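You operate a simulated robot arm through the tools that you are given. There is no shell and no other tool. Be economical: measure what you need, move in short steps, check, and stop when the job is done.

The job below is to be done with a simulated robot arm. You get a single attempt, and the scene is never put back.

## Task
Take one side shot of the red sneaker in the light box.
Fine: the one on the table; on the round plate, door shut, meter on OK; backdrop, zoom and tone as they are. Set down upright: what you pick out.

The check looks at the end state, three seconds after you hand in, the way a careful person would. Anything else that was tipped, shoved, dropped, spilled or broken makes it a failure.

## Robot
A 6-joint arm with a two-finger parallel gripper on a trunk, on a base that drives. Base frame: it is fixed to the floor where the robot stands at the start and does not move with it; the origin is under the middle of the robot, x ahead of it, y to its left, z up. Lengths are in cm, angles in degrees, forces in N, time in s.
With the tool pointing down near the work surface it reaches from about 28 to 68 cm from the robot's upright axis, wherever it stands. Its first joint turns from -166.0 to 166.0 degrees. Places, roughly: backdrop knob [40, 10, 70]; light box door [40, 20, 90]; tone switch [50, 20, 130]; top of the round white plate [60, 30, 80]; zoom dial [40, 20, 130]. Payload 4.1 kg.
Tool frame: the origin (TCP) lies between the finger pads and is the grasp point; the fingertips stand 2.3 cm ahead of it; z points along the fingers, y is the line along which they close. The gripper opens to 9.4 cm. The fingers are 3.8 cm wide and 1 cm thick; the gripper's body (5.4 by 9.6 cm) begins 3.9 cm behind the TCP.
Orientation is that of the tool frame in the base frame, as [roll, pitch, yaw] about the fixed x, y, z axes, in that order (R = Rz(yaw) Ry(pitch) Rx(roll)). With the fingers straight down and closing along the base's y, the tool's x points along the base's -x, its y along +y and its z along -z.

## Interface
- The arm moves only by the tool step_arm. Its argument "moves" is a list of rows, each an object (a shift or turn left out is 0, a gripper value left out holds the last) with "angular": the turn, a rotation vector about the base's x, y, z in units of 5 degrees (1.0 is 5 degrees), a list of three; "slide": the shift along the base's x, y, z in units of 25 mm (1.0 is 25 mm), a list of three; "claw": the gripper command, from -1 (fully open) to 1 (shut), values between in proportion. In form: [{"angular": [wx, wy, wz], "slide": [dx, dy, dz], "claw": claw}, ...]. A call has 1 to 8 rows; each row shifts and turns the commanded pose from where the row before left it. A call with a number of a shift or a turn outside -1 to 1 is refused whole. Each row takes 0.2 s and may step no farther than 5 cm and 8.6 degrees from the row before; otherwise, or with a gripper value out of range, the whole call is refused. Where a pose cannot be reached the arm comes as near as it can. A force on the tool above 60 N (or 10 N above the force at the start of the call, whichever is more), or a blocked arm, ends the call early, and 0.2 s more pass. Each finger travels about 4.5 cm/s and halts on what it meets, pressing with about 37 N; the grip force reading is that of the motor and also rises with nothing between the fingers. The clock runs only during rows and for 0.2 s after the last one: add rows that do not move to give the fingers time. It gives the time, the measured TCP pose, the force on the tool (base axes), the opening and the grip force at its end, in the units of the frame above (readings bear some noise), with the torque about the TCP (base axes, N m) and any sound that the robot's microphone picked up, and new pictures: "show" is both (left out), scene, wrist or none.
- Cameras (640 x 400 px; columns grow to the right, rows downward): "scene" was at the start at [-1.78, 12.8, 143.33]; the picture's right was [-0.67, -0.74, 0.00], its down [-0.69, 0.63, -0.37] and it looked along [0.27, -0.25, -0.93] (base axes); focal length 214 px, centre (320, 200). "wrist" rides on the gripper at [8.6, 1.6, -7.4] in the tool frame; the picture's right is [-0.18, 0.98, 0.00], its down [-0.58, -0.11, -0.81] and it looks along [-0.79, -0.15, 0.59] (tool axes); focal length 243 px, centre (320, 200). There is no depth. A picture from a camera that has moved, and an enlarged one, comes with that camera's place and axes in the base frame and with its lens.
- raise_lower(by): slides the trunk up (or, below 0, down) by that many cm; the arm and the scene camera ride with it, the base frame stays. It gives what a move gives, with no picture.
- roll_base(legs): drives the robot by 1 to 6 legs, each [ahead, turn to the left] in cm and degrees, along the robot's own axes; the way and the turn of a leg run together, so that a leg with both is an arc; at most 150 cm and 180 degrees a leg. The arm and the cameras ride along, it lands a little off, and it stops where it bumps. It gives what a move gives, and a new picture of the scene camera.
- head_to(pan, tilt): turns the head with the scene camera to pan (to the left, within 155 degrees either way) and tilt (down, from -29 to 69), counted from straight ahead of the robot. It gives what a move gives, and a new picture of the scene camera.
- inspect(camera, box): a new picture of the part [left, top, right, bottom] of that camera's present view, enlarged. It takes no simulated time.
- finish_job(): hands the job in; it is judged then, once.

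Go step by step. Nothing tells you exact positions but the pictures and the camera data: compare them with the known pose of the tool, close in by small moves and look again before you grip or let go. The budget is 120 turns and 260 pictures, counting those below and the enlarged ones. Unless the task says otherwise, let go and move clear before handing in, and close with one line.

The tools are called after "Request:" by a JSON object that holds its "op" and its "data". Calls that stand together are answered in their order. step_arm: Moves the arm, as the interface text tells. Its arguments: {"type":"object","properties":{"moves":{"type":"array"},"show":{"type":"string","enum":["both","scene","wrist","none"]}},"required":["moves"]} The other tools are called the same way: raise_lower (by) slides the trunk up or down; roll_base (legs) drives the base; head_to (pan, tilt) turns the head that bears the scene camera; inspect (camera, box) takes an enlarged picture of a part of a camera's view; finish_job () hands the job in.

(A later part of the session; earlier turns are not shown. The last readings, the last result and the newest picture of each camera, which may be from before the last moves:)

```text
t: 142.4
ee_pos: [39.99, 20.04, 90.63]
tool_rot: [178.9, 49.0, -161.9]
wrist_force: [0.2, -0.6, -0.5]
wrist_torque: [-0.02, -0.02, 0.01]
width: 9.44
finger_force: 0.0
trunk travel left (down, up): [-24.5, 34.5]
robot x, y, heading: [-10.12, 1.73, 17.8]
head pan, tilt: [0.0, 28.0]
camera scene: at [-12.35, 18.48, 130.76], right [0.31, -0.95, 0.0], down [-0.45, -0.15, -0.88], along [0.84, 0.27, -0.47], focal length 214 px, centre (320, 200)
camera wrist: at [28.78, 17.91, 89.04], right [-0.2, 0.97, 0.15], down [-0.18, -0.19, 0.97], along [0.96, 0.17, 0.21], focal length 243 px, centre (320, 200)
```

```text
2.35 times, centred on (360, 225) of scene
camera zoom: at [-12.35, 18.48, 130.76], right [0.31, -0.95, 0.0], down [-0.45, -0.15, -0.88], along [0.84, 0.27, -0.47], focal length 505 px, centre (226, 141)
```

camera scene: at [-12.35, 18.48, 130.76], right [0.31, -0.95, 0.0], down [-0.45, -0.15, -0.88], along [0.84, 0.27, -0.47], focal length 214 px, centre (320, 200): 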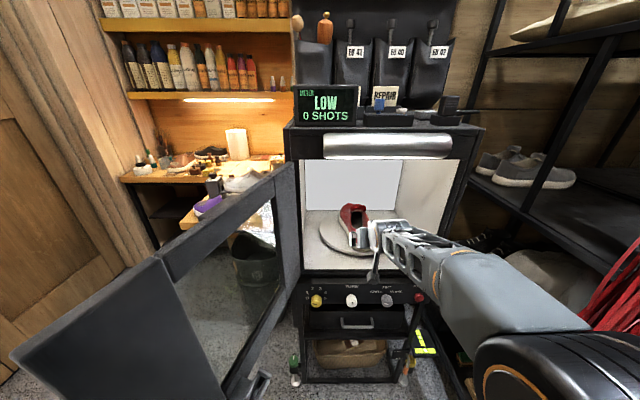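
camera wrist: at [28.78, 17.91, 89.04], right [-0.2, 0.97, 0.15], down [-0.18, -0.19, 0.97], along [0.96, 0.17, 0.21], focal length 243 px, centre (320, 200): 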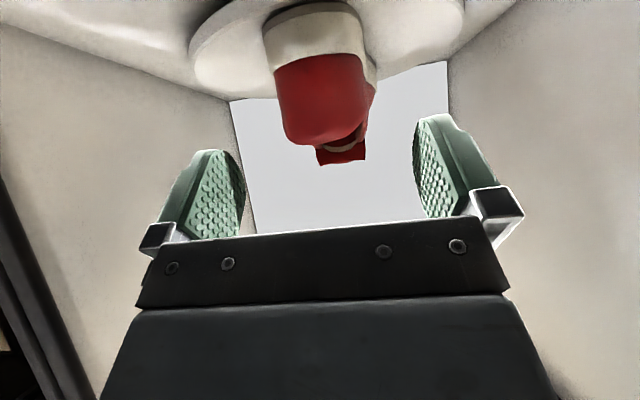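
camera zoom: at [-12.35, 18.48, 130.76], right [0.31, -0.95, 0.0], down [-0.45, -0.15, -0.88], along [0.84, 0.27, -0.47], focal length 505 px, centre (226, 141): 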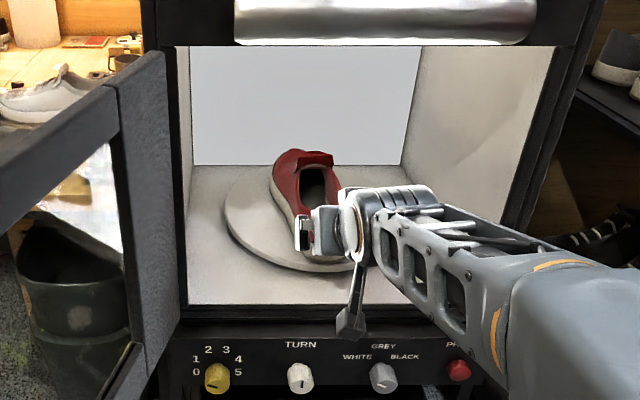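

Shoe is upright on the plate. Next: TURN knob (est. z≈68, box-lateral ≈11). I'll back the base 14 cm, lower the trunk and level the tool.

Request:
{"op": "roll_base", "data": {"legs": [[-14, 0]]}}

Request:
{"op": "raise_lower", "data": {"by": -20}}

Request:
{"op": "step_arm", "data": {"moves": [{"angular": [0.309, -0.951, 0]}, {"angular": [0.309, -0.951, 0]}, {"angular": [0.309, -0.951, 0]}, {"angular": [0.309, -0.951, 0]}, {"angular": [0.309, -0.951, 0]}, {"angular": [0.309, -0.951, 0]}, {"angular": [0.309, -0.951, 0]}, {"angular": [0.309, -0.951, 0]}], "show": "both"}}

Request:
{"op": "head_to", "data": {"pan": -5, "tilt": 30}}

Request:
{"op": "inspect", "data": {"camera": "scene", "box": [260, 140, 460, 300]}}

```text
t: 143.7
ee_pos: [26.48, 15.72, 90.8]
tool_rot: [179.0, 49.0, -161.8]
wrist_force: [0.8, -0.3, 0.4]
wrist_torque: [0.01, -0.01, -0.02]
width: 9.38
finger_force: 0.0
trunk travel left (down, up): [-24.5, 34.5]
robot x, y, heading: [-23.78, -2.27, 18.0]
head pan, tilt: [0.0, 28.0]
camera scene: at [-25.87, 14.09, 130.77], right [0.31, -0.95, 0.0], down [-0.45, -0.15, -0.88], along [0.84, 0.27, -0.47], focal length 214 px, centre (320, 200)
```

scene: 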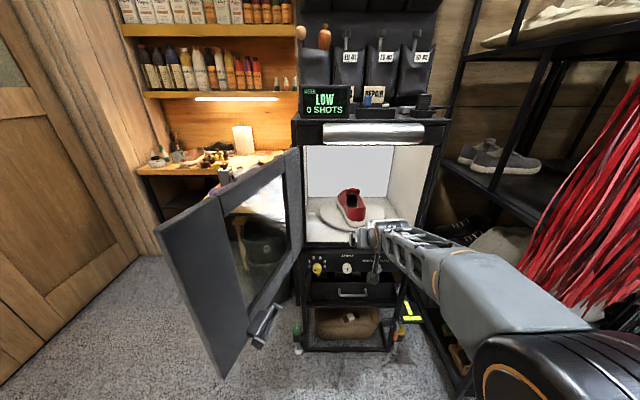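

```text
t: 145.9
ee_pos: [26.31, 15.77, 70.7]
tool_rot: [179.0, 49.0, -161.8]
wrist_force: [-0.5, 0.2, 0.5]
wrist_torque: [0.0, -0.01, -0.02]
width: 9.41
finger_force: 0.0
trunk travel left (down, up): [-4.5, 54.5]
robot x, y, heading: [-23.47, -2.69, 18.2]
head pan, tilt: [0.0, 28.0]
```

```text
t: 147.7
ee_pos: [26.5, 15.85, 70.73]
tool_rot: [-173.6, 89.1, -154.5]
wrist_force: [0.2, -0.3, 0.1]
wrist_torque: [0.0, 0.02, 0.01]
width: 9.39
finger_force: 0.0
out of reach, approached as far as the arm can: row 3
trunk travel left (down, up): [-4.5, 54.5]
robot x, y, heading: [-23.47, -2.92, 18.1]
head pan, tilt: [0.0, 28.0]
camera scene: at [-25.9, 14.07, 110.77], right [0.31, -0.95, 0.0], down [-0.45, -0.15, -0.88], along [0.84, 0.27, -0.47], focal length 214 px, centre (320, 200)
camera wrist: at [18.81, 14.73, 62.13], right [-0.32, 0.93, 0.18], down [-0.72, -0.36, 0.59], along [0.62, 0.06, 0.78], focal length 243 px, centre (320, 200)
```

scene: 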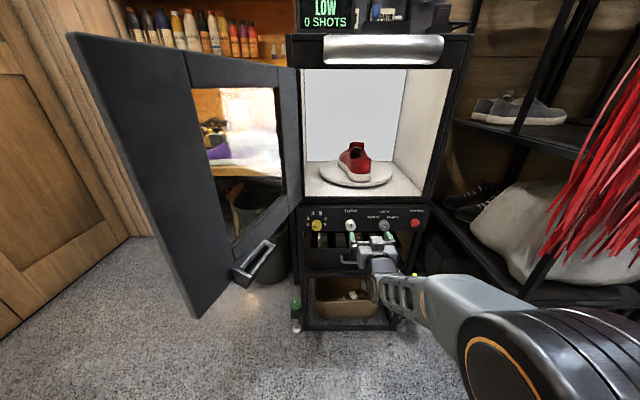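
wrist: 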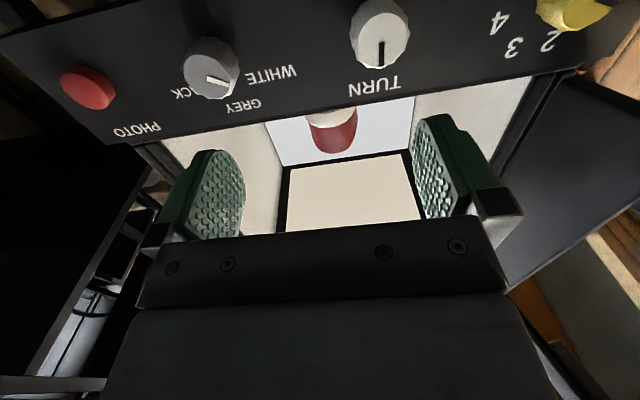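

```text
t: 148.4
ee_pos: [26.42, 15.76, 70.71]
tool_rot: [-173.9, 89.0, -154.5]
wrist_force: [-0.6, 0.2, 1.2]
wrist_torque: [0.01, -0.04, 0.02]
width: 9.42
finger_force: 0.0
trunk travel left (down, up): [-4.5, 54.5]
robot x, y, heading: [-24.1, -2.52, 18.1]
head pan, tilt: [-5.0, 30.0]
camera scene: at [-25.75, 13.3, 110.45], right [0.23, -0.97, 0.0], down [-0.49, -0.11, -0.87], along [0.84, 0.2, -0.5], focal length 214 px, centre (320, 200)
```

scene: 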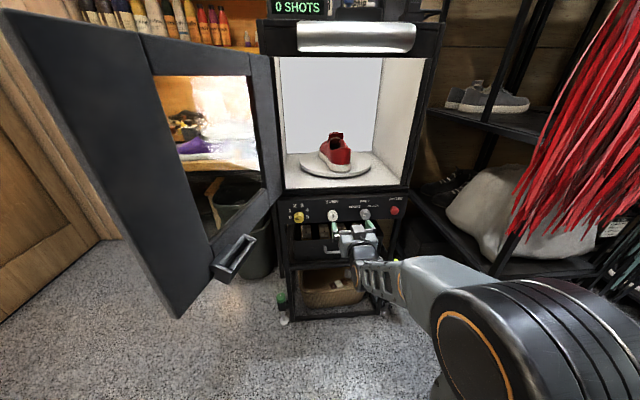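

```text
2.50 times, centred on (360, 220) of scene
camera zoom: at [-25.75, 13.3, 110.45], right [0.23, -0.97, 0.0], down [-0.49, -0.11, -0.87], along [0.84, 0.2, -0.5], focal length 536 px, centre (220, 150)
```

zoom: 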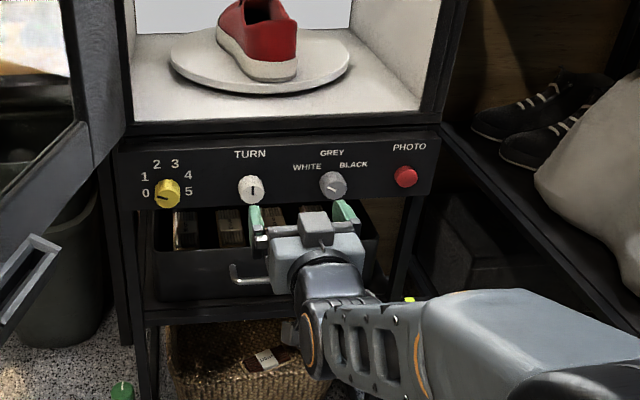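

TURN knob triangulated at (35.4,23.3,68.5). Align the tool with it and approach.

Request:
{"op": "step_arm", "data": {"moves": [{"slide": [-0.27, 0.84, -0.44]}, {"slide": [-0.27, 0.84, -0.44]}, {"slide": [0.95, 0.31, 0]}, {"slide": [0.95, 0.31, 0]}], "show": "both"}}

Request:
{"op": "inspect", "data": {"camera": "scene", "box": [280, 160, 420, 280]}}

```text
t: 149.4
ee_pos: [29.74, 21.53, 68.34]
tool_rot: [-173.4, 89.0, -154.3]
wrist_force: [0.3, 1.2, 0.0]
wrist_torque: [-0.03, -0.01, 0.02]
width: 9.41
finger_force: 0.0
trunk travel left (down, up): [-4.5, 54.5]
robot x, y, heading: [-24.12, -2.5, 18.1]
head pan, tilt: [-5.0, 30.0]
camera scene: at [-25.77, 13.29, 110.45], right [0.23, -0.97, 0.0], down [-0.49, -0.11, -0.87], along [0.84, 0.2, -0.5], focal length 214 px, centre (320, 200)
camera wrist: at [22.16, 20.51, 59.9], right [-0.32, 0.93, 0.18], down [-0.72, -0.36, 0.6], along [0.62, 0.06, 0.78], focal length 243 px, centre (320, 200)
```

scene: 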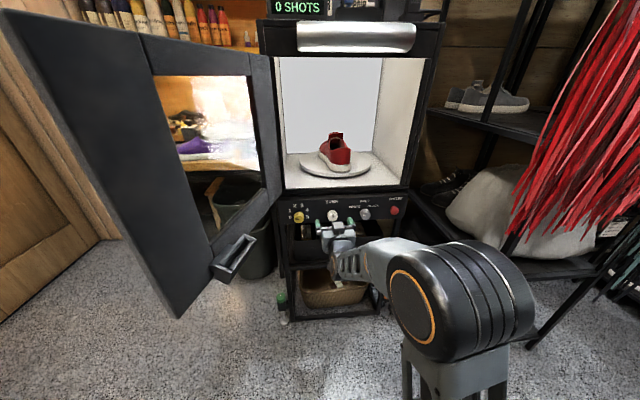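
wrist: 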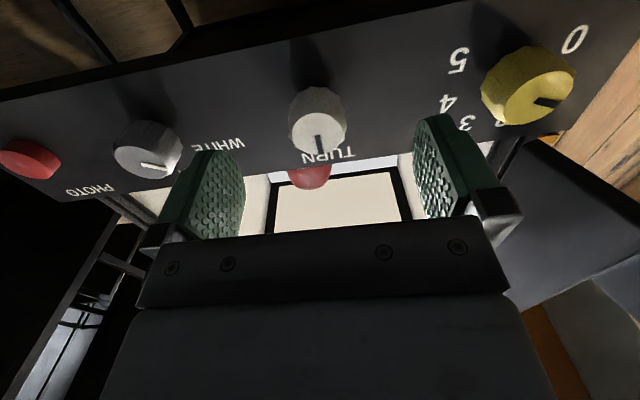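

```text
3.33 times, centred on (350, 220) of scene
camera zoom: at [-25.77, 13.29, 110.45], right [0.23, -0.97, 0.0], down [-0.49, -0.11, -0.87], along [0.84, 0.2, -0.5], focal length 715 px, centre (220, 133)
```

zoom: 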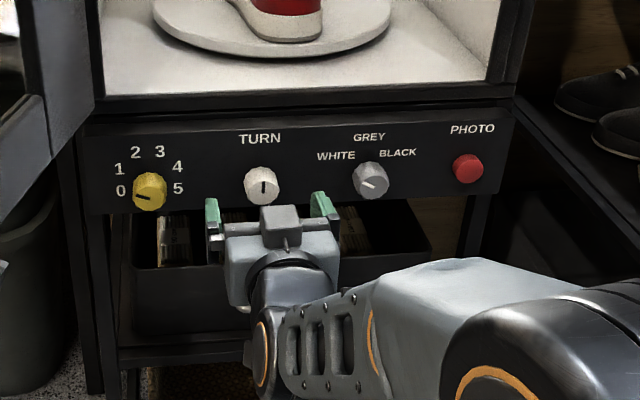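

Laterally aligned; knob is ~1 cm higher. Raise slightly, advance and close on the knob.

Request:
{"op": "step_arm", "data": {"moves": [{"slide": [0, 0, 0.36]}, {"slide": [0.9, 0.29, 0]}, {"slide": [0.9, 0.29, 0]}, {"slide": [0.25, 0.08, 0]}], "show": "both"}}

Request:
{"op": "inspect", "data": {"camera": "scene", "box": [280, 160, 420, 280]}}

```text
t: 150.4
ee_pos: [34.34, 22.95, 69.51]
tool_rot: [-175.4, 88.8, -156.4]
wrist_force: [-31.2, -10.3, 7.1]
wrist_torque: [-0.11, -0.87, -1.72]
width: 9.38
finger_force: 0.0
trunk travel left (down, up): [-4.5, 54.5]
robot x, y, heading: [-24.01, -2.7, 18.0]
head pan, tilt: [-5.0, 30.0]
stopped in row 4: the force on the tool passed its limit at 72 N (the readings are from after the stop); the commanded pose is now the measured one
camera scene: at [-26.14, 13.17, 110.48], right [0.23, -0.97, 0.0], down [-0.48, -0.11, -0.87], along [0.84, 0.2, -0.5], focal length 214 px, centre (320, 200)
camera wrist: at [26.71, 21.92, 60.89], right [-0.32, 0.93, 0.18], down [-0.72, -0.36, 0.6], along [0.62, 0.06, 0.78], focal length 243 px, centre (320, 200)
```

scene: 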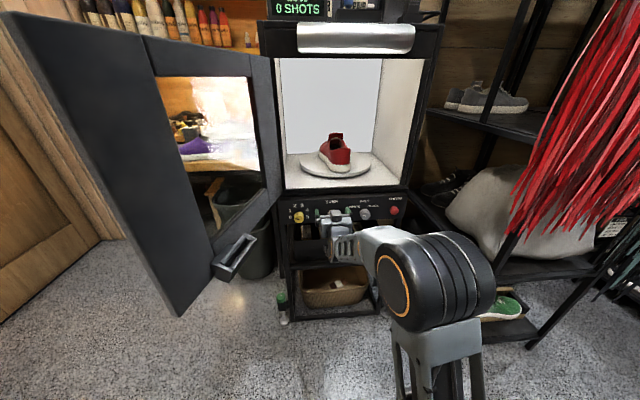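
wrist: 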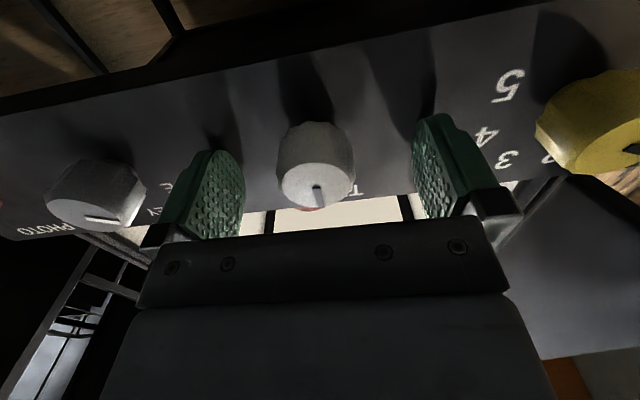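

```text
3.33 times, centred on (350, 220) of scene
camera zoom: at [-26.14, 13.17, 110.48], right [0.23, -0.97, 0.0], down [-0.48, -0.11, -0.87], along [0.84, 0.2, -0.5], focal length 715 px, centre (220, 133)
```

zoom: 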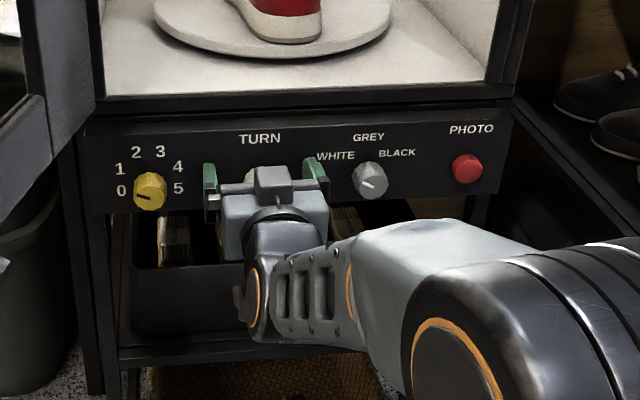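

Fingertips touch the panel around the knob. Back 4 mm and close.

Request:
{"op": "step_arm", "data": {"moves": [{"slide": [-0.16, -0.05, 0]}, {"claw": 1}, {"claw": 1}, {"claw": 1}, {"claw": 1}, {"claw": 1}], "show": "wrist"}}

```text
t: 151.8
ee_pos: [34.27, 22.86, 69.14]
tool_rot: [-178.3, 88.7, -159.3]
wrist_force: [2.2, -0.7, -0.5]
wrist_torque: [-0.04, 0.13, -0.89]
width: 3.39
finger_force: 44.7
trunk travel left (down, up): [-4.5, 54.5]
robot x, y, heading: [-23.86, -2.71, 18.1]
head pan, tilt: [-5.0, 30.0]
camera wrist: at [26.53, 21.81, 60.64], right [-0.32, 0.93, 0.18], down [-0.71, -0.36, 0.6], along [0.63, 0.06, 0.78], focal length 243 px, centre (320, 200)
```

wrist: 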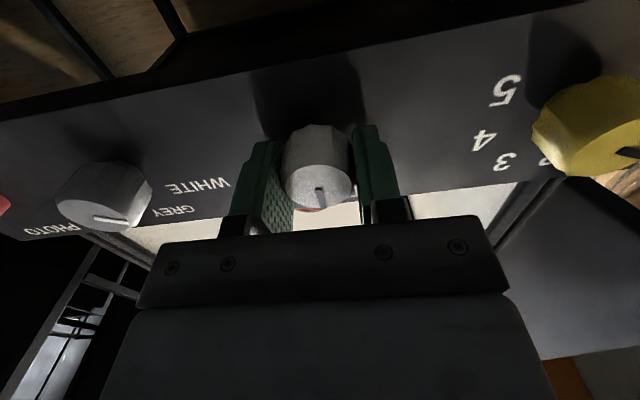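

Gripped the TURN knob (3.4 cm). Rotate 20° clockwise and see how the plate responds.

Request:
{"op": "step_arm", "data": {"moves": [{"angular": [0.951, 0.309, 0]}, {"angular": [0.951, 0.309, 0]}, {"angular": [0.951, 0.309, 0]}, {"angular": [0.951, 0.309, 0]}], "show": "scene"}}

Request:
{"op": "inspect", "data": {"camera": "scene", "box": [270, 110, 410, 230]}}

```text
t: 152.8
ee_pos: [34.32, 22.65, 69.07]
tool_rot: [92.9, 69.8, 112.0]
wrist_force: [3.7, -18.6, 0.2]
wrist_torque: [-0.51, 1.29, -0.57]
width: 3.4
finger_force: 44.8
trunk travel left (down, up): [-4.5, 54.5]
robot x, y, heading: [-23.56, -2.8, 18.0]
head pan, tilt: [-5.0, 30.0]
camera scene: at [-25.76, 13.15, 110.47], right [0.22, -0.97, 0.0], down [-0.49, -0.11, -0.87], along [0.84, 0.19, -0.5], focal length 214 px, centre (320, 200)
```

scene: 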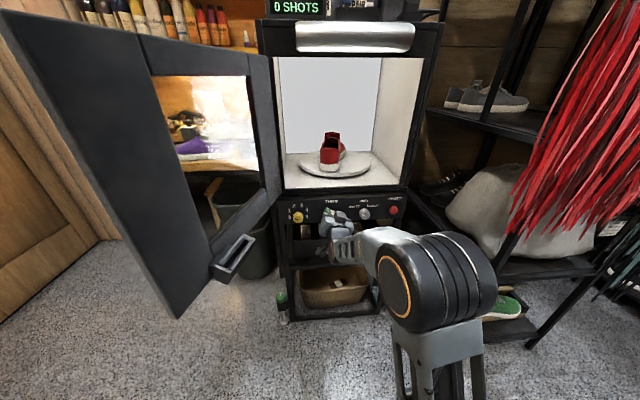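

```text
3.33 times, centred on (340, 170) of scene
camera zoom: at [-25.76, 13.15, 110.47], right [0.22, -0.97, 0.0], down [-0.49, -0.11, -0.87], along [0.84, 0.19, -0.5], focal length 715 px, centre (253, 300)
```

zoom: 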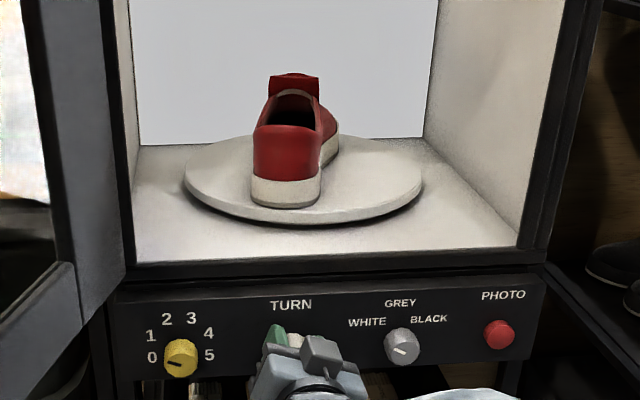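

The plate follows about 1:1. Continue 40° more.

Request:
{"op": "step_arm", "data": {"moves": [{"angular": [0.951, 0.309, 0]}, {"angular": [0.951, 0.309, 0]}, {"angular": [0.951, 0.309, 0]}, {"angular": [0.951, 0.309, 0]}, {"angular": [0.951, 0.309, 0]}, {"angular": [0.951, 0.309, 0]}, {"angular": [0.951, 0.309, 0]}, {"angular": [0.951, 0.309, 0]}], "show": "scene"}}

Request:
{"op": "inspect", "data": {"camera": "scene", "box": [270, 110, 410, 230]}}

```text
t: 154.6
ee_pos: [34.35, 22.5, 68.81]
tool_rot: [90.1, 29.9, 109.5]
wrist_force: [-2.0, -36.1, -20.0]
wrist_torque: [-0.32, 0.53, -1.0]
width: 3.39
finger_force: 45.1
trunk travel left (down, up): [-4.5, 54.5]
robot x, y, heading: [-23.85, -2.71, 17.9]
head pan, tilt: [-5.0, 30.0]
camera scene: at [-25.62, 13.06, 110.46], right [0.22, -0.98, 0.0], down [-0.49, -0.11, -0.87], along [0.84, 0.19, -0.5], focal length 214 px, centre (320, 200)
```

scene: 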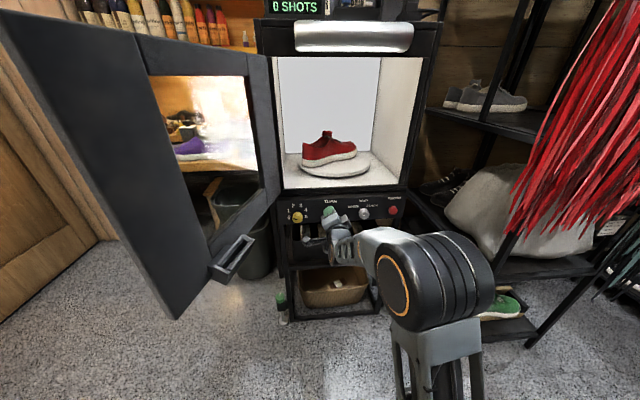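

```text
3.33 times, centred on (340, 170) of scene
camera zoom: at [-25.62, 13.06, 110.46], right [0.22, -0.98, 0.0], down [-0.49, -0.11, -0.87], along [0.84, 0.19, -0.5], focal length 715 px, centre (253, 300)
```

zoom: 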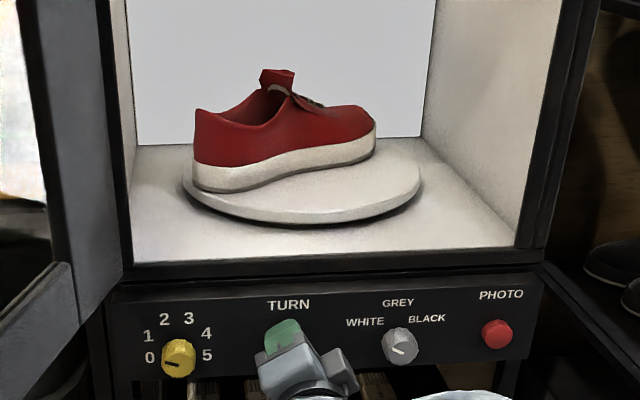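

About 60° turned. Relieve the side load a little and rotate the last 30°.

Request:
{"op": "step_arm", "data": {"moves": [{"slide": [0.03, -0.12, -0.08]}, {"angular": [0.951, 0.309, 0]}, {"angular": [0.951, 0.309, 0]}, {"angular": [0.951, 0.309, 0]}, {"angular": [0.951, 0.309, 0]}, {"angular": [0.951, 0.309, 0]}, {"angular": [0.951, 0.309, 0]}], "show": "scene"}}

Request:
{"op": "inspect", "data": {"camera": "scene", "box": [270, 110, 410, 230]}}

```text
t: 156.2
ee_pos: [34.4, 22.59, 68.65]
tool_rot: [89.2, 0.0, 109.4]
wrist_force: [3.6, -19.0, -20.7]
wrist_torque: [-0.32, 0.8, -0.06]
width: 3.35
finger_force: 45.3
trunk travel left (down, up): [-4.5, 54.5]
robot x, y, heading: [-24.02, -2.78, 18.1]
head pan, tilt: [-5.0, 30.0]
camera scene: at [-25.64, 13.15, 110.45], right [0.23, -0.97, 0.0], down [-0.49, -0.11, -0.87], along [0.84, 0.2, -0.5], focal length 214 px, centre (320, 200)
```

scene: 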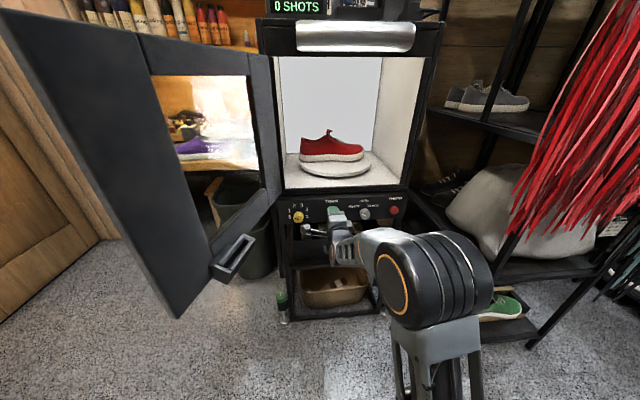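

```text
3.33 times, centred on (340, 170) of scene
camera zoom: at [-25.64, 13.15, 110.45], right [0.23, -0.97, 0.0], down [-0.49, -0.11, -0.87], along [0.84, 0.2, -0.5], focal length 715 px, centre (253, 300)
```

zoom: 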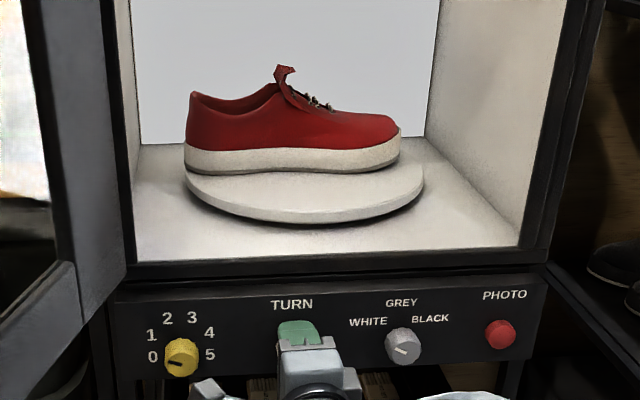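

The shoe is now side-on (within ~2°). Release the knob, back off and read the meter.

Request:
{"op": "step_arm", "data": {"moves": [{"claw": 0}, {"claw": -1}, {"claw": -1}, {"claw": -1}, {"claw": -1}, {"slide": [-0.95, -0.31, 0]}, {"slide": [-0.95, -0.31, 0]}, {"slide": [-0.95, -0.31, 0]}], "show": "wrist"}}

Request:
{"op": "head_to", "data": {"pan": 0, "tilt": 15}}

Request:
{"op": "inspect", "data": {"camera": "scene", "box": [260, 120, 460, 320]}}

```text
t: 158.0
ee_pos: [27.0, 20.42, 68.99]
tool_rot: [89.0, 0.2, 109.5]
wrist_force: [-0.1, 0.2, 0.7]
wrist_torque: [0.04, 0.0, 0.03]
width: 9.43
finger_force: 0.1
trunk travel left (down, up): [-4.5, 54.5]
robot x, y, heading: [-23.87, -2.6, 18.1]
head pan, tilt: [-5.0, 30.0]
camera wrist: at [17.3, 25.93, 70.38], right [0.04, -0.18, 0.98], down [-0.57, -0.82, -0.12], along [0.82, -0.55, -0.13], focal length 243 px, centre (320, 200)
```

wrist: 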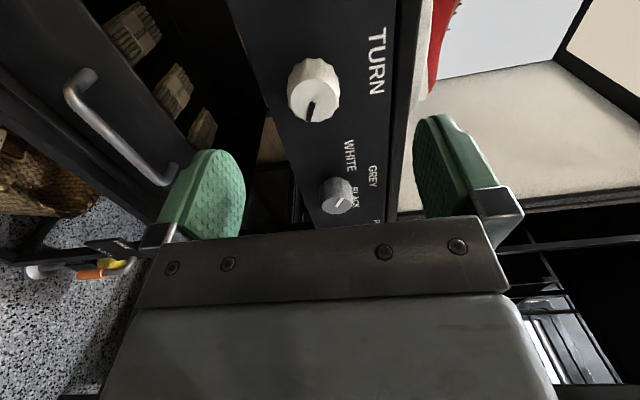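

```text
t: 158.8
ee_pos: [27.21, 20.35, 69.05]
tool_rot: [88.9, 0.2, 109.4]
wrist_force: [-0.1, 0.5, 1.1]
wrist_torque: [0.02, 0.0, -0.03]
width: 9.39
finger_force: 0.0
trunk travel left (down, up): [-4.5, 54.5]
robot x, y, heading: [-24.02, -2.28, 17.6]
head pan, tilt: [0.0, 15.0]
camera scene: at [-25.74, 14.06, 112.86], right [0.31, -0.95, 0.0], down [-0.25, -0.08, -0.97], along [0.92, 0.3, -0.26], focal length 214 px, centre (320, 200)
```

scene: 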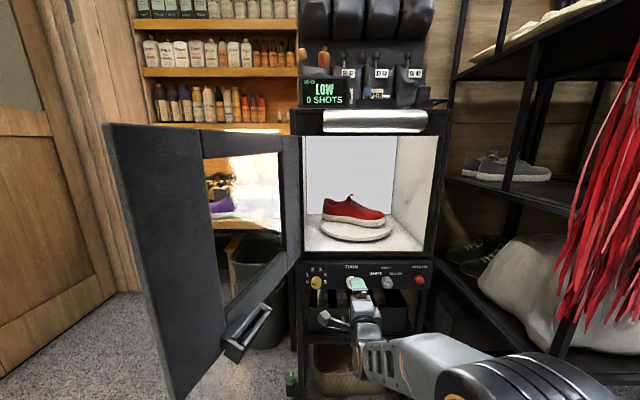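

```text
2.00 times, centred on (360, 220) of scene
camera zoom: at [-25.74, 14.06, 112.86], right [0.31, -0.95, 0.0], down [-0.25, -0.08, -0.97], along [0.92, 0.3, -0.26], focal length 429 px, centre (240, 160)
```

zoom: 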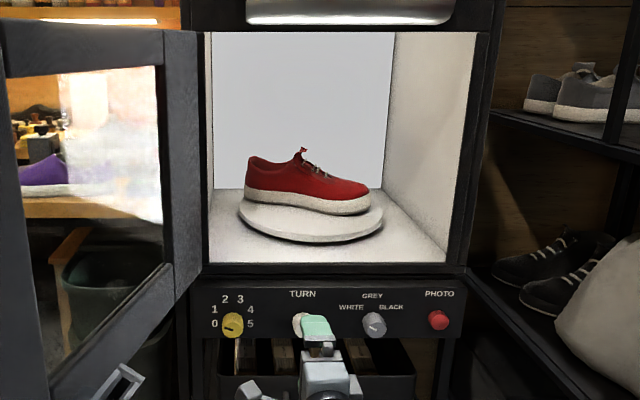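

Viewed head-on the toe now seems a bit nearer than the heel. Let me re-measure the shoe angle.

Request:
{"op": "inspect", "data": {"camera": "scene", "box": [300, 170, 400, 250]}}

Request:
{"op": "head_to", "data": {"pan": -5, "tilt": 35}}

Request:
{"op": "inspect", "data": {"camera": "scene", "box": [270, 90, 410, 200]}}

```text
5.00 times, centred on (350, 210) of scene
camera zoom: at [-25.74, 14.06, 112.86], right [0.31, -0.95, 0.0], down [-0.25, -0.08, -0.97], along [0.92, 0.3, -0.26], focal length 1072 px, centre (170, 150)
```

zoom: 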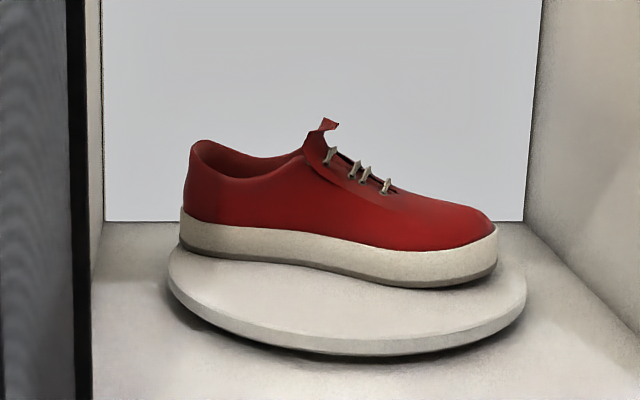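

```text
t: 159.6
ee_pos: [27.23, 20.31, 68.92]
tool_rot: [88.9, 0.2, 109.4]
wrist_force: [-0.2, 0.4, 0.3]
wrist_torque: [-0.01, -0.03, 0.01]
width: 9.41
finger_force: 0.0
trunk travel left (down, up): [-4.5, 54.5]
robot x, y, heading: [-24.13, -2.64, 18.0]
head pan, tilt: [-5.0, 35.0]
camera scene: at [-26.05, 13.16, 109.68], right [0.23, -0.97, 0.0], down [-0.56, -0.13, -0.82], along [0.8, 0.19, -0.57], focal length 214 px, centre (320, 200)
```

scene: 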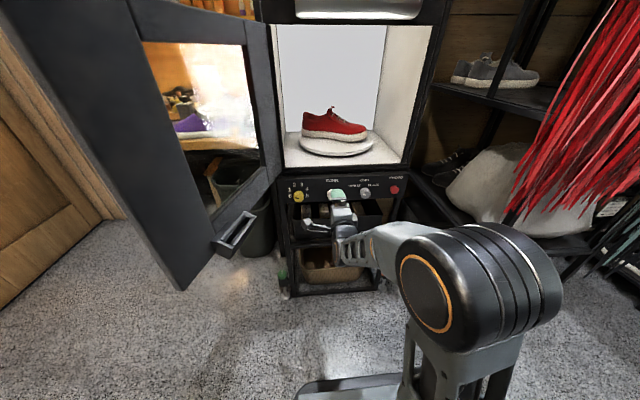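

```text
3.64 times, centred on (340, 145) of scene
camera zoom: at [-26.05, 13.16, 109.68], right [0.23, -0.97, 0.0], down [-0.56, -0.13, -0.82], along [0.8, 0.19, -0.57], focal length 780 px, centre (247, 400)
```

zoom: 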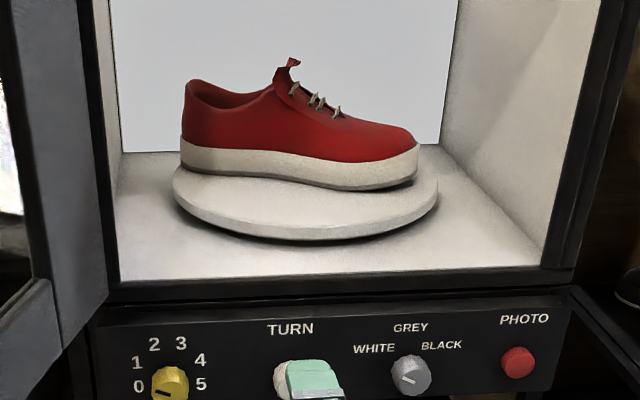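

The plate continued to ~108° (lag or drag on release). I'll regrip the knob, turn back ~15°, wait and check before letting go.

Request:
{"op": "step_arm", "data": {"moves": [{"slide": [0.95, 0.31, 0]}, {"slide": [0.95, 0.31, 0]}, {"slide": [0.86, 0.29, 0]}, {"claw": 1}, {"claw": 1}, {"claw": 1}, {"claw": 1}, {"claw": 1}], "show": "scene"}}

Request:
{"op": "inspect", "data": {"camera": "scene", "box": [270, 90, 410, 200]}}

```text
t: 161.4
ee_pos: [34.17, 22.5, 68.76]
tool_rot: [89.3, 0.3, 109.4]
wrist_force: [-1.0, -0.7, -14.7]
wrist_torque: [-0.32, 0.82, 0.04]
width: 3.39
finger_force: 45.6
trunk travel left (down, up): [-4.5, 54.5]
robot x, y, heading: [-23.66, -2.71, 18.0]
head pan, tilt: [-5.0, 35.0]
camera scene: at [-25.96, 13.19, 109.65], right [0.23, -0.97, 0.0], down [-0.56, -0.13, -0.82], along [0.8, 0.18, -0.57], focal length 214 px, centre (320, 200)
```

scene: 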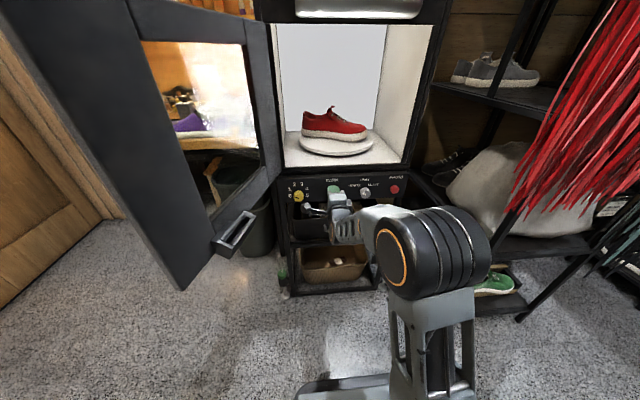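

```text
3.64 times, centred on (340, 145) of scene
camera zoom: at [-25.96, 13.19, 109.65], right [0.23, -0.97, 0.0], down [-0.56, -0.13, -0.82], along [0.8, 0.18, -0.57], focal length 780 px, centre (247, 400)
```

zoom: 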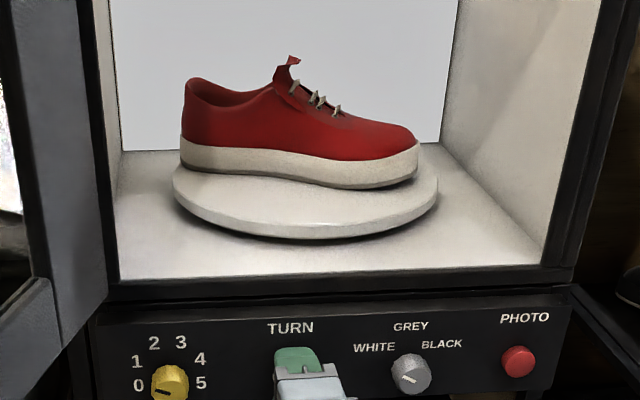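

Request:
{"op": "step_arm", "data": {"moves": [{"angular": [-0.951, -0.309, 0]}, {"angular": [-0.951, -0.309, 0]}, {"angular": [-0.951, -0.309, 0]}, {}, {}, {}, {}], "show": "none"}}

Request:
{"op": "head_to", "data": {"pan": 0, "tilt": 30}}

Request:
{"op": "inspect", "data": {"camera": "scene", "box": [290, 110, 430, 220]}}

```text
t: 163.0
ee_pos: [34.05, 22.55, 68.82]
tool_rot: [89.6, 15.2, 109.5]
wrist_force: [-2.9, -1.0, -20.2]
wrist_torque: [-0.23, 0.62, -0.27]
width: 3.39
finger_force: 45.3
trunk travel left (down, up): [-4.5, 54.5]
robot x, y, heading: [-23.51, -2.83, 18.0]
head pan, tilt: [-5.0, 35.0]
```

```text
t: 163.6
ee_pos: [34.15, 22.68, 68.76]
tool_rot: [89.6, 15.2, 109.5]
wrist_force: [-2.0, 0.1, -22.1]
wrist_torque: [-0.28, 0.78, -0.09]
width: 3.39
finger_force: 44.9
trunk travel left (down, up): [-4.5, 54.5]
robot x, y, heading: [-23.82, -2.7, 18.0]
head pan, tilt: [0.0, 30.0]
camera scene: at [-25.9, 14.03, 110.43], right [0.31, -0.95, 0.0], down [-0.48, -0.16, -0.87], along [0.82, 0.27, -0.5], focal length 214 px, centre (320, 200)
```

scene: 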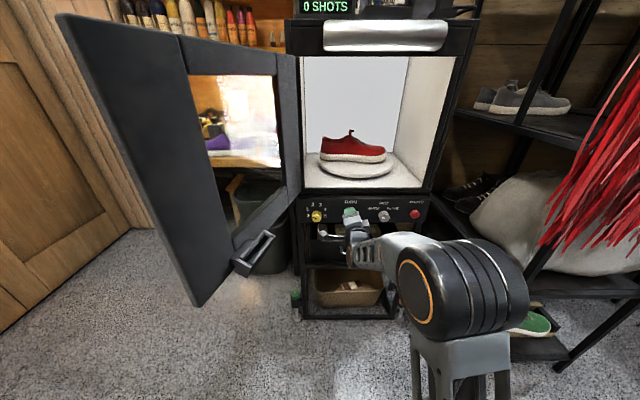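

```text
3.64 times, centred on (360, 165) of scene
camera zoom: at [-25.9, 14.03, 110.43], right [0.31, -0.95, 0.0], down [-0.48, -0.16, -0.87], along [0.82, 0.27, -0.5], focal length 780 px, centre (174, 327)
```

zoom: 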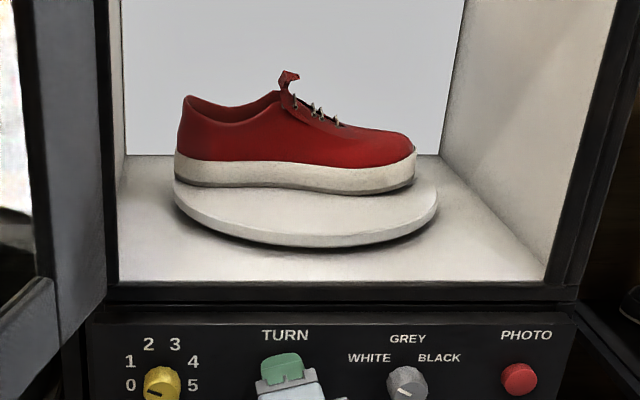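

With the knob held, the shoe is side-on now (centreline ≈0°). Wait a moment to rule out lag, then release gently.

Request:
{"op": "step_arm", "data": {"moves": [{}, {}, {}, {}, {}, {}], "show": "none"}}

Request:
{"op": "inspect", "data": {"camera": "scene", "box": [290, 110, 430, 220]}}

Request:
{"op": "step_arm", "data": {"moves": [{"slide": [0, 0, -0.08]}, {"claw": 0.2}, {"claw": -0.1}, {"claw": -0.4}, {"claw": -0.4}, {}], "show": "none"}}

Request:
{"op": "inspect", "data": {"camera": "scene", "box": [290, 110, 430, 220]}}

```text
t: 165.0
ee_pos: [34.17, 22.61, 68.8]
tool_rot: [89.6, 15.3, 109.5]
wrist_force: [-2.4, 0.3, -20.9]
wrist_torque: [-0.29, 0.75, -0.18]
width: 3.4
finger_force: 44.8
trunk travel left (down, up): [-4.5, 54.5]
robot x, y, heading: [-23.95, -2.49, 18.0]
head pan, tilt: [0.0, 30.0]
```

```text
3.64 times, centred on (360, 165) of scene
camera zoom: at [-25.9, 14.04, 110.44], right [0.31, -0.95, 0.0], down [-0.48, -0.16, -0.87], along [0.82, 0.27, -0.5], focal length 780 px, centre (174, 327)
```

zoom: 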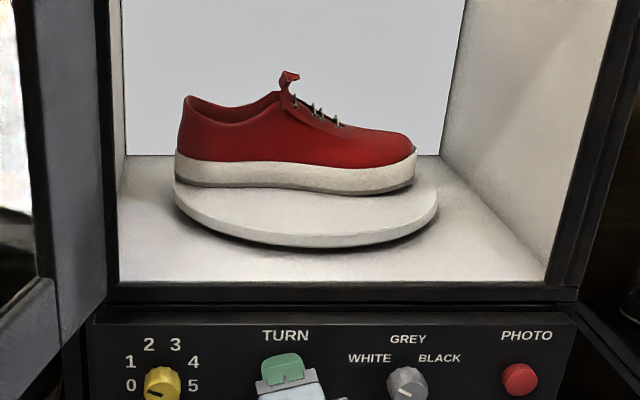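

```text
t: 166.4
ee_pos: [33.96, 22.61, 68.83]
tool_rot: [89.3, 15.2, 109.4]
wrist_force: [0.3, -0.9, -0.1]
wrist_torque: [0.01, 0.03, -0.02]
width: 6.59
finger_force: 0.0
trunk travel left (down, up): [-4.5, 54.5]
robot x, y, heading: [-23.62, -2.43, 18.1]
head pan, tilt: [0.0, 30.0]
```

```text
3.64 times, centred on (360, 165) of scene
camera zoom: at [-26.03, 13.97, 110.45], right [0.31, -0.95, 0.0], down [-0.48, -0.16, -0.87], along [0.82, 0.27, -0.5], focal length 780 px, centre (174, 327)
```

zoom: 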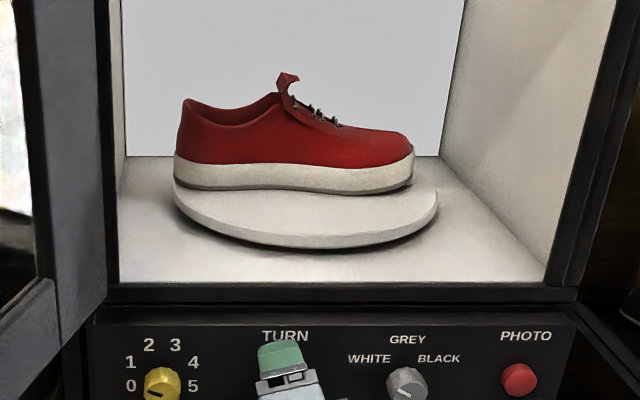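

The shoe stays side-on after release. Now retract, roll the tool back to level and move over to the yellow light knob.

Request:
{"op": "step_arm", "data": {"moves": [{"slide": [-0.95, -0.31, 0], "claw": -1}, {"slide": [-0.95, -0.31, 0]}, {"slide": [-0.95, -0.31, 0]}, {"slide": [-0.2, 0.6, 0], "angular": [-0.951, -0.309, 0]}, {"slide": [-0.2, 0.6, 0], "angular": [-0.951, -0.309, 0]}, {"slide": [-0.2, 0.6, 0], "angular": [-0.951, -0.309, 0]}, {"slide": [-0.2, 0.6, 0], "angular": [-0.951, -0.309, 0]}, {"slide": [-0.2, 0.6, 0], "angular": [-0.951, -0.309, 0]}], "show": "none"}}

Request:
{"op": "step_arm", "data": {"moves": [{"slide": [-0.2, 0.6, 0], "angular": [-0.951, -0.309, 0]}, {"slide": [-0.2, 0.6, 0], "angular": [-0.951, -0.309, 0]}, {"angular": [-0.951, -0.309, 0]}, {"angular": [-0.951, -0.309, 0]}, {"angular": [-0.951, -0.309, 0]}, {"angular": [-0.951, -0.309, 0]}, {"angular": [-0.951, -0.309, 0]}, {"angular": [-0.951, -0.309, 0]}], "show": "both"}}

```text
t: 168.2
ee_pos: [24.42, 27.76, 68.73]
tool_rot: [90.2, 40.2, 109.8]
wrist_force: [0.4, 0.0, -1.1]
wrist_torque: [-0.01, -0.01, -0.03]
width: 9.4
finger_force: 0.1
trunk travel left (down, up): [-4.5, 54.5]
robot x, y, heading: [-23.86, -2.53, 18.1]
head pan, tilt: [0.0, 30.0]
```

```text
t: 170.0
ee_pos: [23.32, 30.72, 68.74]
tool_rot: [96.9, 80.1, 115.9]
wrist_force: [0.3, 0.6, -0.2]
wrist_torque: [-0.01, 0.0, 0.04]
width: 9.42
finger_force: 0.1
trunk travel left (down, up): [-4.5, 54.5]
robot x, y, heading: [-23.51, -2.76, 18.2]
head pan, tilt: [0.0, 30.0]
camera scene: at [-26.03, 13.97, 110.45], right [0.31, -0.95, 0.0], down [-0.48, -0.16, -0.87], along [0.82, 0.27, -0.5], focal length 214 px, centre (320, 200)
camera wrist: at [15.31, 31.03, 60.65], right [-0.3, 0.89, 0.35], down [-0.68, -0.46, 0.57], along [0.67, -0.07, 0.74], focal length 243 px, centre (320, 200)
```

scene: 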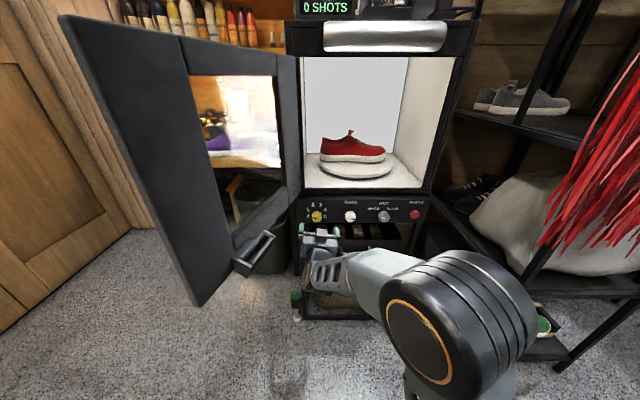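
wrist: 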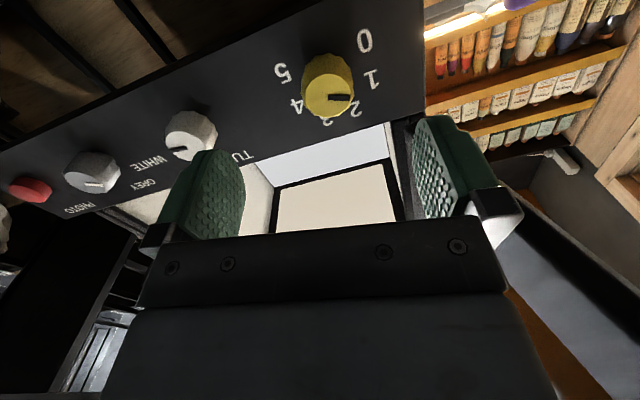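

Now in front of the yellow knob (pointer near 1). Advance and grip.

Request:
{"op": "step_arm", "data": {"moves": [{"slide": [0.9, 0.34, 0.1]}, {"slide": [0.9, 0.34, 0.1]}, {"slide": [0.9, 0.34, 0]}], "show": "wrist"}}

Request:
{"op": "inspect", "data": {"camera": "scene", "box": [280, 180, 400, 270]}}

```text
t: 170.8
ee_pos: [30.27, 33.29, 69.33]
tool_rot: [96.6, 80.0, 115.8]
wrist_force: [-0.3, -0.4, 0.3]
wrist_torque: [-0.01, 0.02, 0.02]
width: 9.41
finger_force: 0.0
trunk travel left (down, up): [-4.5, 54.5]
robot x, y, heading: [-23.89, -2.56, 18.1]
head pan, tilt: [0.0, 30.0]
camera wrist: at [22.1, 33.58, 61.13], right [-0.3, 0.89, 0.35], down [-0.68, -0.46, 0.57], along [0.67, -0.07, 0.74], focal length 243 px, centre (320, 200)
```

wrist: 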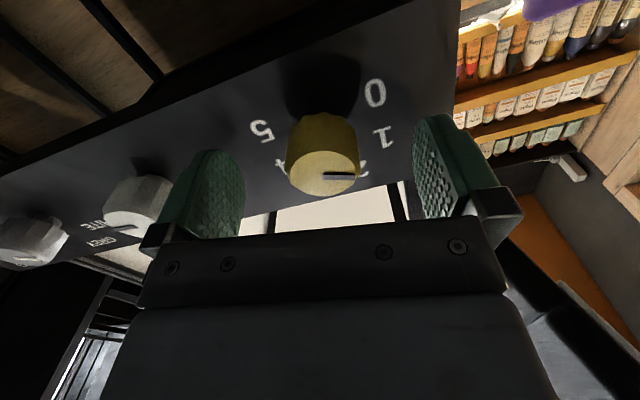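

```text
4.44 times, centred on (340, 225) of scene
camera zoom: at [-26.04, 13.97, 110.45], right [0.31, -0.95, 0.0], down [-0.48, -0.15, -0.87], along [0.82, 0.27, -0.5], focal length 953 px, centre (231, 89)
```

zoom: 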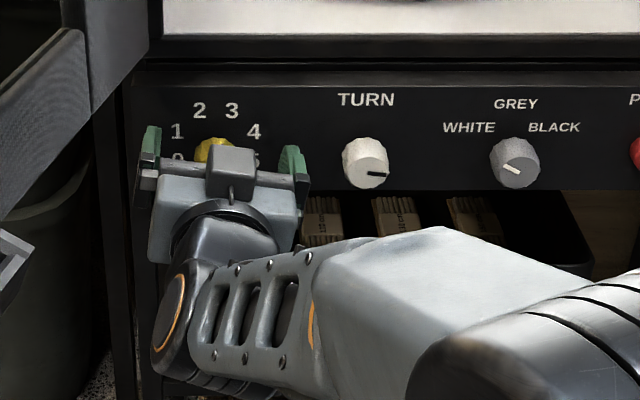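

Request:
{"op": "step_arm", "data": {"moves": [{"slide": [0.1, 0.03, 0], "claw": 1}, {"claw": 1}, {"claw": 1}, {"claw": 1}, {"claw": 1}, {"angular": [0.951, 0.309, 0]}, {"angular": [0.951, 0.309, 0]}, {"angular": [0.951, 0.309, 0]}], "show": "wrist"}}

Request:
{"op": "head_to", "data": {"pan": 0, "tilt": 20}}

Request:
{"op": "inspect", "data": {"camera": "scene", "box": [270, 50, 430, 270]}}

```text
t: 172.6
ee_pos: [30.5, 33.37, 69.34]
tool_rot: [91.9, 65.1, 111.3]
wrist_force: [-0.5, 20.7, 3.9]
wrist_torque: [0.06, 0.16, -0.74]
width: 3.29
finger_force: 45.0
trunk travel left (down, up): [-4.5, 54.5]
robot x, y, heading: [-23.8, -2.7, 18.2]
head pan, tilt: [0.0, 30.0]
camera wrist: at [21.64, 35.61, 62.18], right [-0.26, 0.77, 0.58], down [-0.64, -0.59, 0.49], along [0.72, -0.24, 0.65], focal length 243 px, centre (320, 200)
```

wrist: 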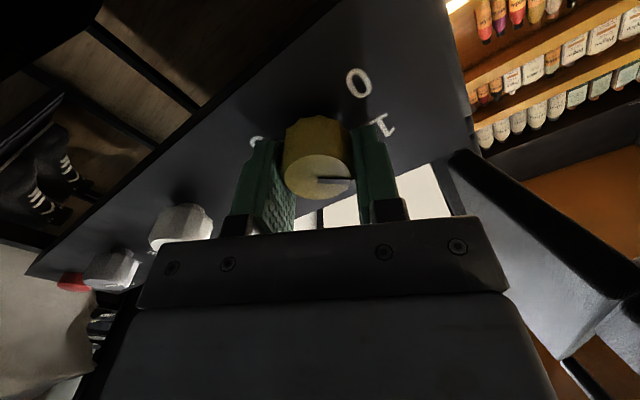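

```text
t: 173.4
ee_pos: [30.38, 33.38, 69.26]
tool_rot: [91.9, 65.2, 111.4]
wrist_force: [1.1, 21.5, 3.7]
wrist_torque: [0.05, 0.18, -0.87]
width: 3.32
finger_force: 45.1
trunk travel left (down, up): [-4.5, 54.5]
robot x, y, heading: [-24.13, -2.77, 18.2]
head pan, tilt: [0.0, 20.0]
camera scene: at [-25.79, 14.21, 112.03], right [0.31, -0.95, 0.0], down [-0.33, -0.11, -0.94], along [0.89, 0.29, -0.34], focal length 214 px, centre (320, 200)
```

scene: 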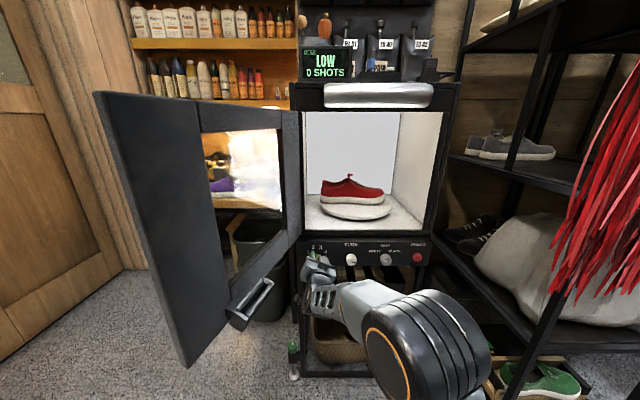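

```text
1.82 times, centred on (350, 160) of scene
camera zoom: at [-25.79, 14.21, 112.03], right [0.31, -0.95, 0.0], down [-0.33, -0.11, -0.94], along [0.89, 0.29, -0.34], focal length 390 px, centre (266, 273)
```

zoom: 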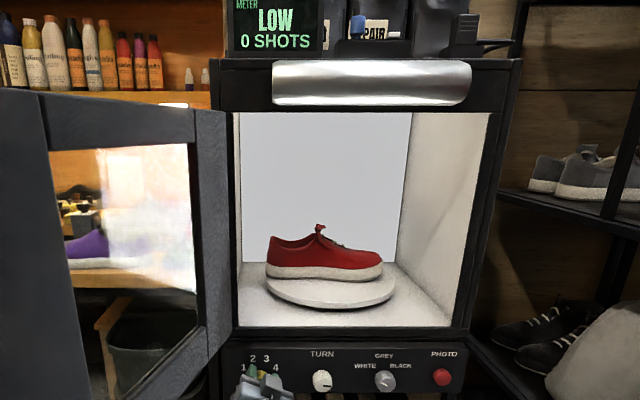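

Still LOW. Turn 25° more, toward 2.

Request:
{"op": "step_arm", "data": {"moves": [{"angular": [0.951, 0.309, 0]}, {"angular": [0.951, 0.309, 0]}, {"angular": [0.951, 0.309, 0]}, {"angular": [0.951, 0.309, 0]}, {"angular": [0.951, 0.309, 0]}, {}], "show": "none"}}

Request:
{"op": "inspect", "data": {"camera": "scene", "box": [270, 50, 430, 270]}}

```text
t: 174.8
ee_pos: [30.53, 33.16, 69.21]
tool_rot: [90.4, 40.2, 109.8]
wrist_force: [-4.1, -7.2, -5.9]
wrist_torque: [-0.5, 1.33, 0.01]
width: 3.29
finger_force: 45.4
trunk travel left (down, up): [-4.5, 54.5]
robot x, y, heading: [-23.69, -2.68, 17.9]
head pan, tilt: [0.0, 20.0]
```

```text
1.82 times, centred on (350, 160) of scene
camera zoom: at [-25.74, 14.06, 112.05], right [0.31, -0.95, 0.0], down [-0.33, -0.11, -0.94], along [0.89, 0.29, -0.34], focal length 390 px, centre (266, 273)
```

zoom: 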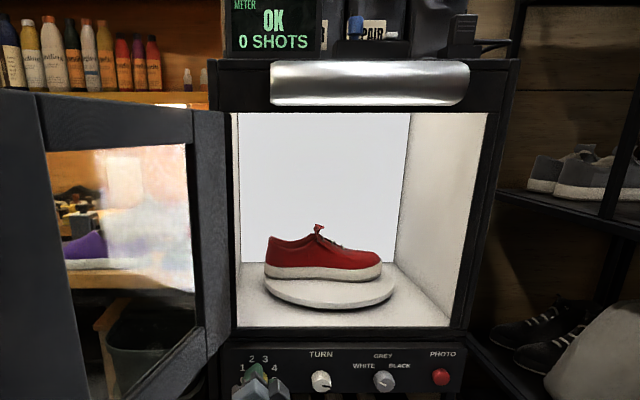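

Meter reads OK. Release the knob carefully and retract.

Request:
{"op": "step_arm", "data": {"moves": [{"claw": 0.2}, {"claw": -0.2}, {"claw": -1}, {"claw": -1}, {"claw": -1}, {"slide": [-0.95, -0.31, 0]}, {"slide": [-0.95, -0.31, 0]}, {"slide": [-0.95, -0.31, 0]}], "show": "none"}}

Request:
{"op": "inspect", "data": {"camera": "scene", "box": [270, 50, 430, 270]}}

Request:
{"op": "inspect", "data": {"camera": "scene", "box": [300, 160, 400, 260]}}

```text
t: 176.6
ee_pos: [23.29, 30.9, 69.29]
tool_rot: [90.1, 40.2, 109.8]
wrist_force: [-0.7, -0.2, 1.2]
wrist_torque: [-0.03, -0.04, 0.01]
width: 9.41
finger_force: 0.1
trunk travel left (down, up): [-4.5, 54.5]
robot x, y, heading: [-23.66, -2.9, 18.1]
head pan, tilt: [0.0, 20.0]
```

```text
1.82 times, centred on (350, 160) of scene
camera zoom: at [-25.77, 14.09, 112.05], right [0.31, -0.95, 0.0], down [-0.33, -0.11, -0.94], along [0.89, 0.29, -0.34], focal length 390 px, centre (266, 273)
```

zoom: 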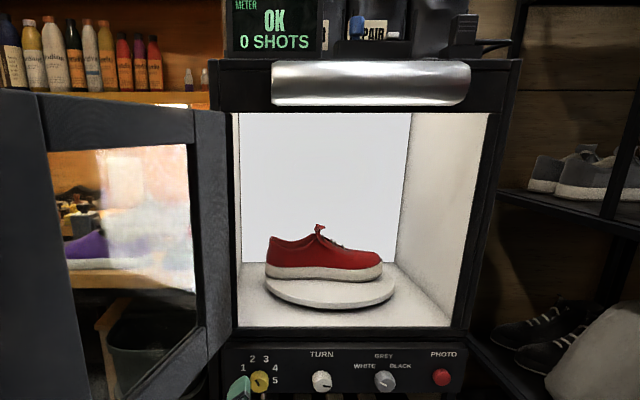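

```text
4.00 times, centred on (350, 210) of scene
camera zoom: at [-25.77, 14.09, 112.05], right [0.31, -0.95, 0.0], down [-0.33, -0.11, -0.94], along [0.89, 0.29, -0.34], focal length 858 px, centre (200, 160)
```

zoom: 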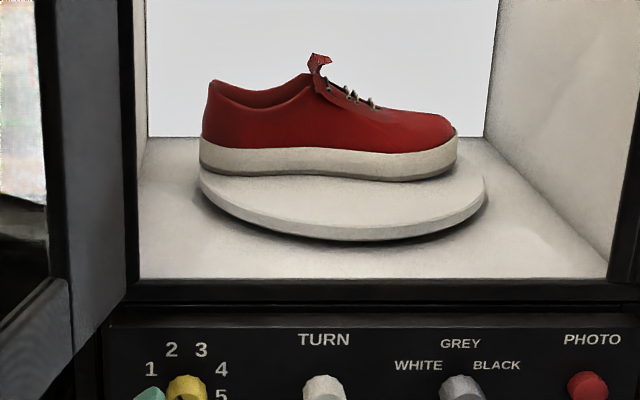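

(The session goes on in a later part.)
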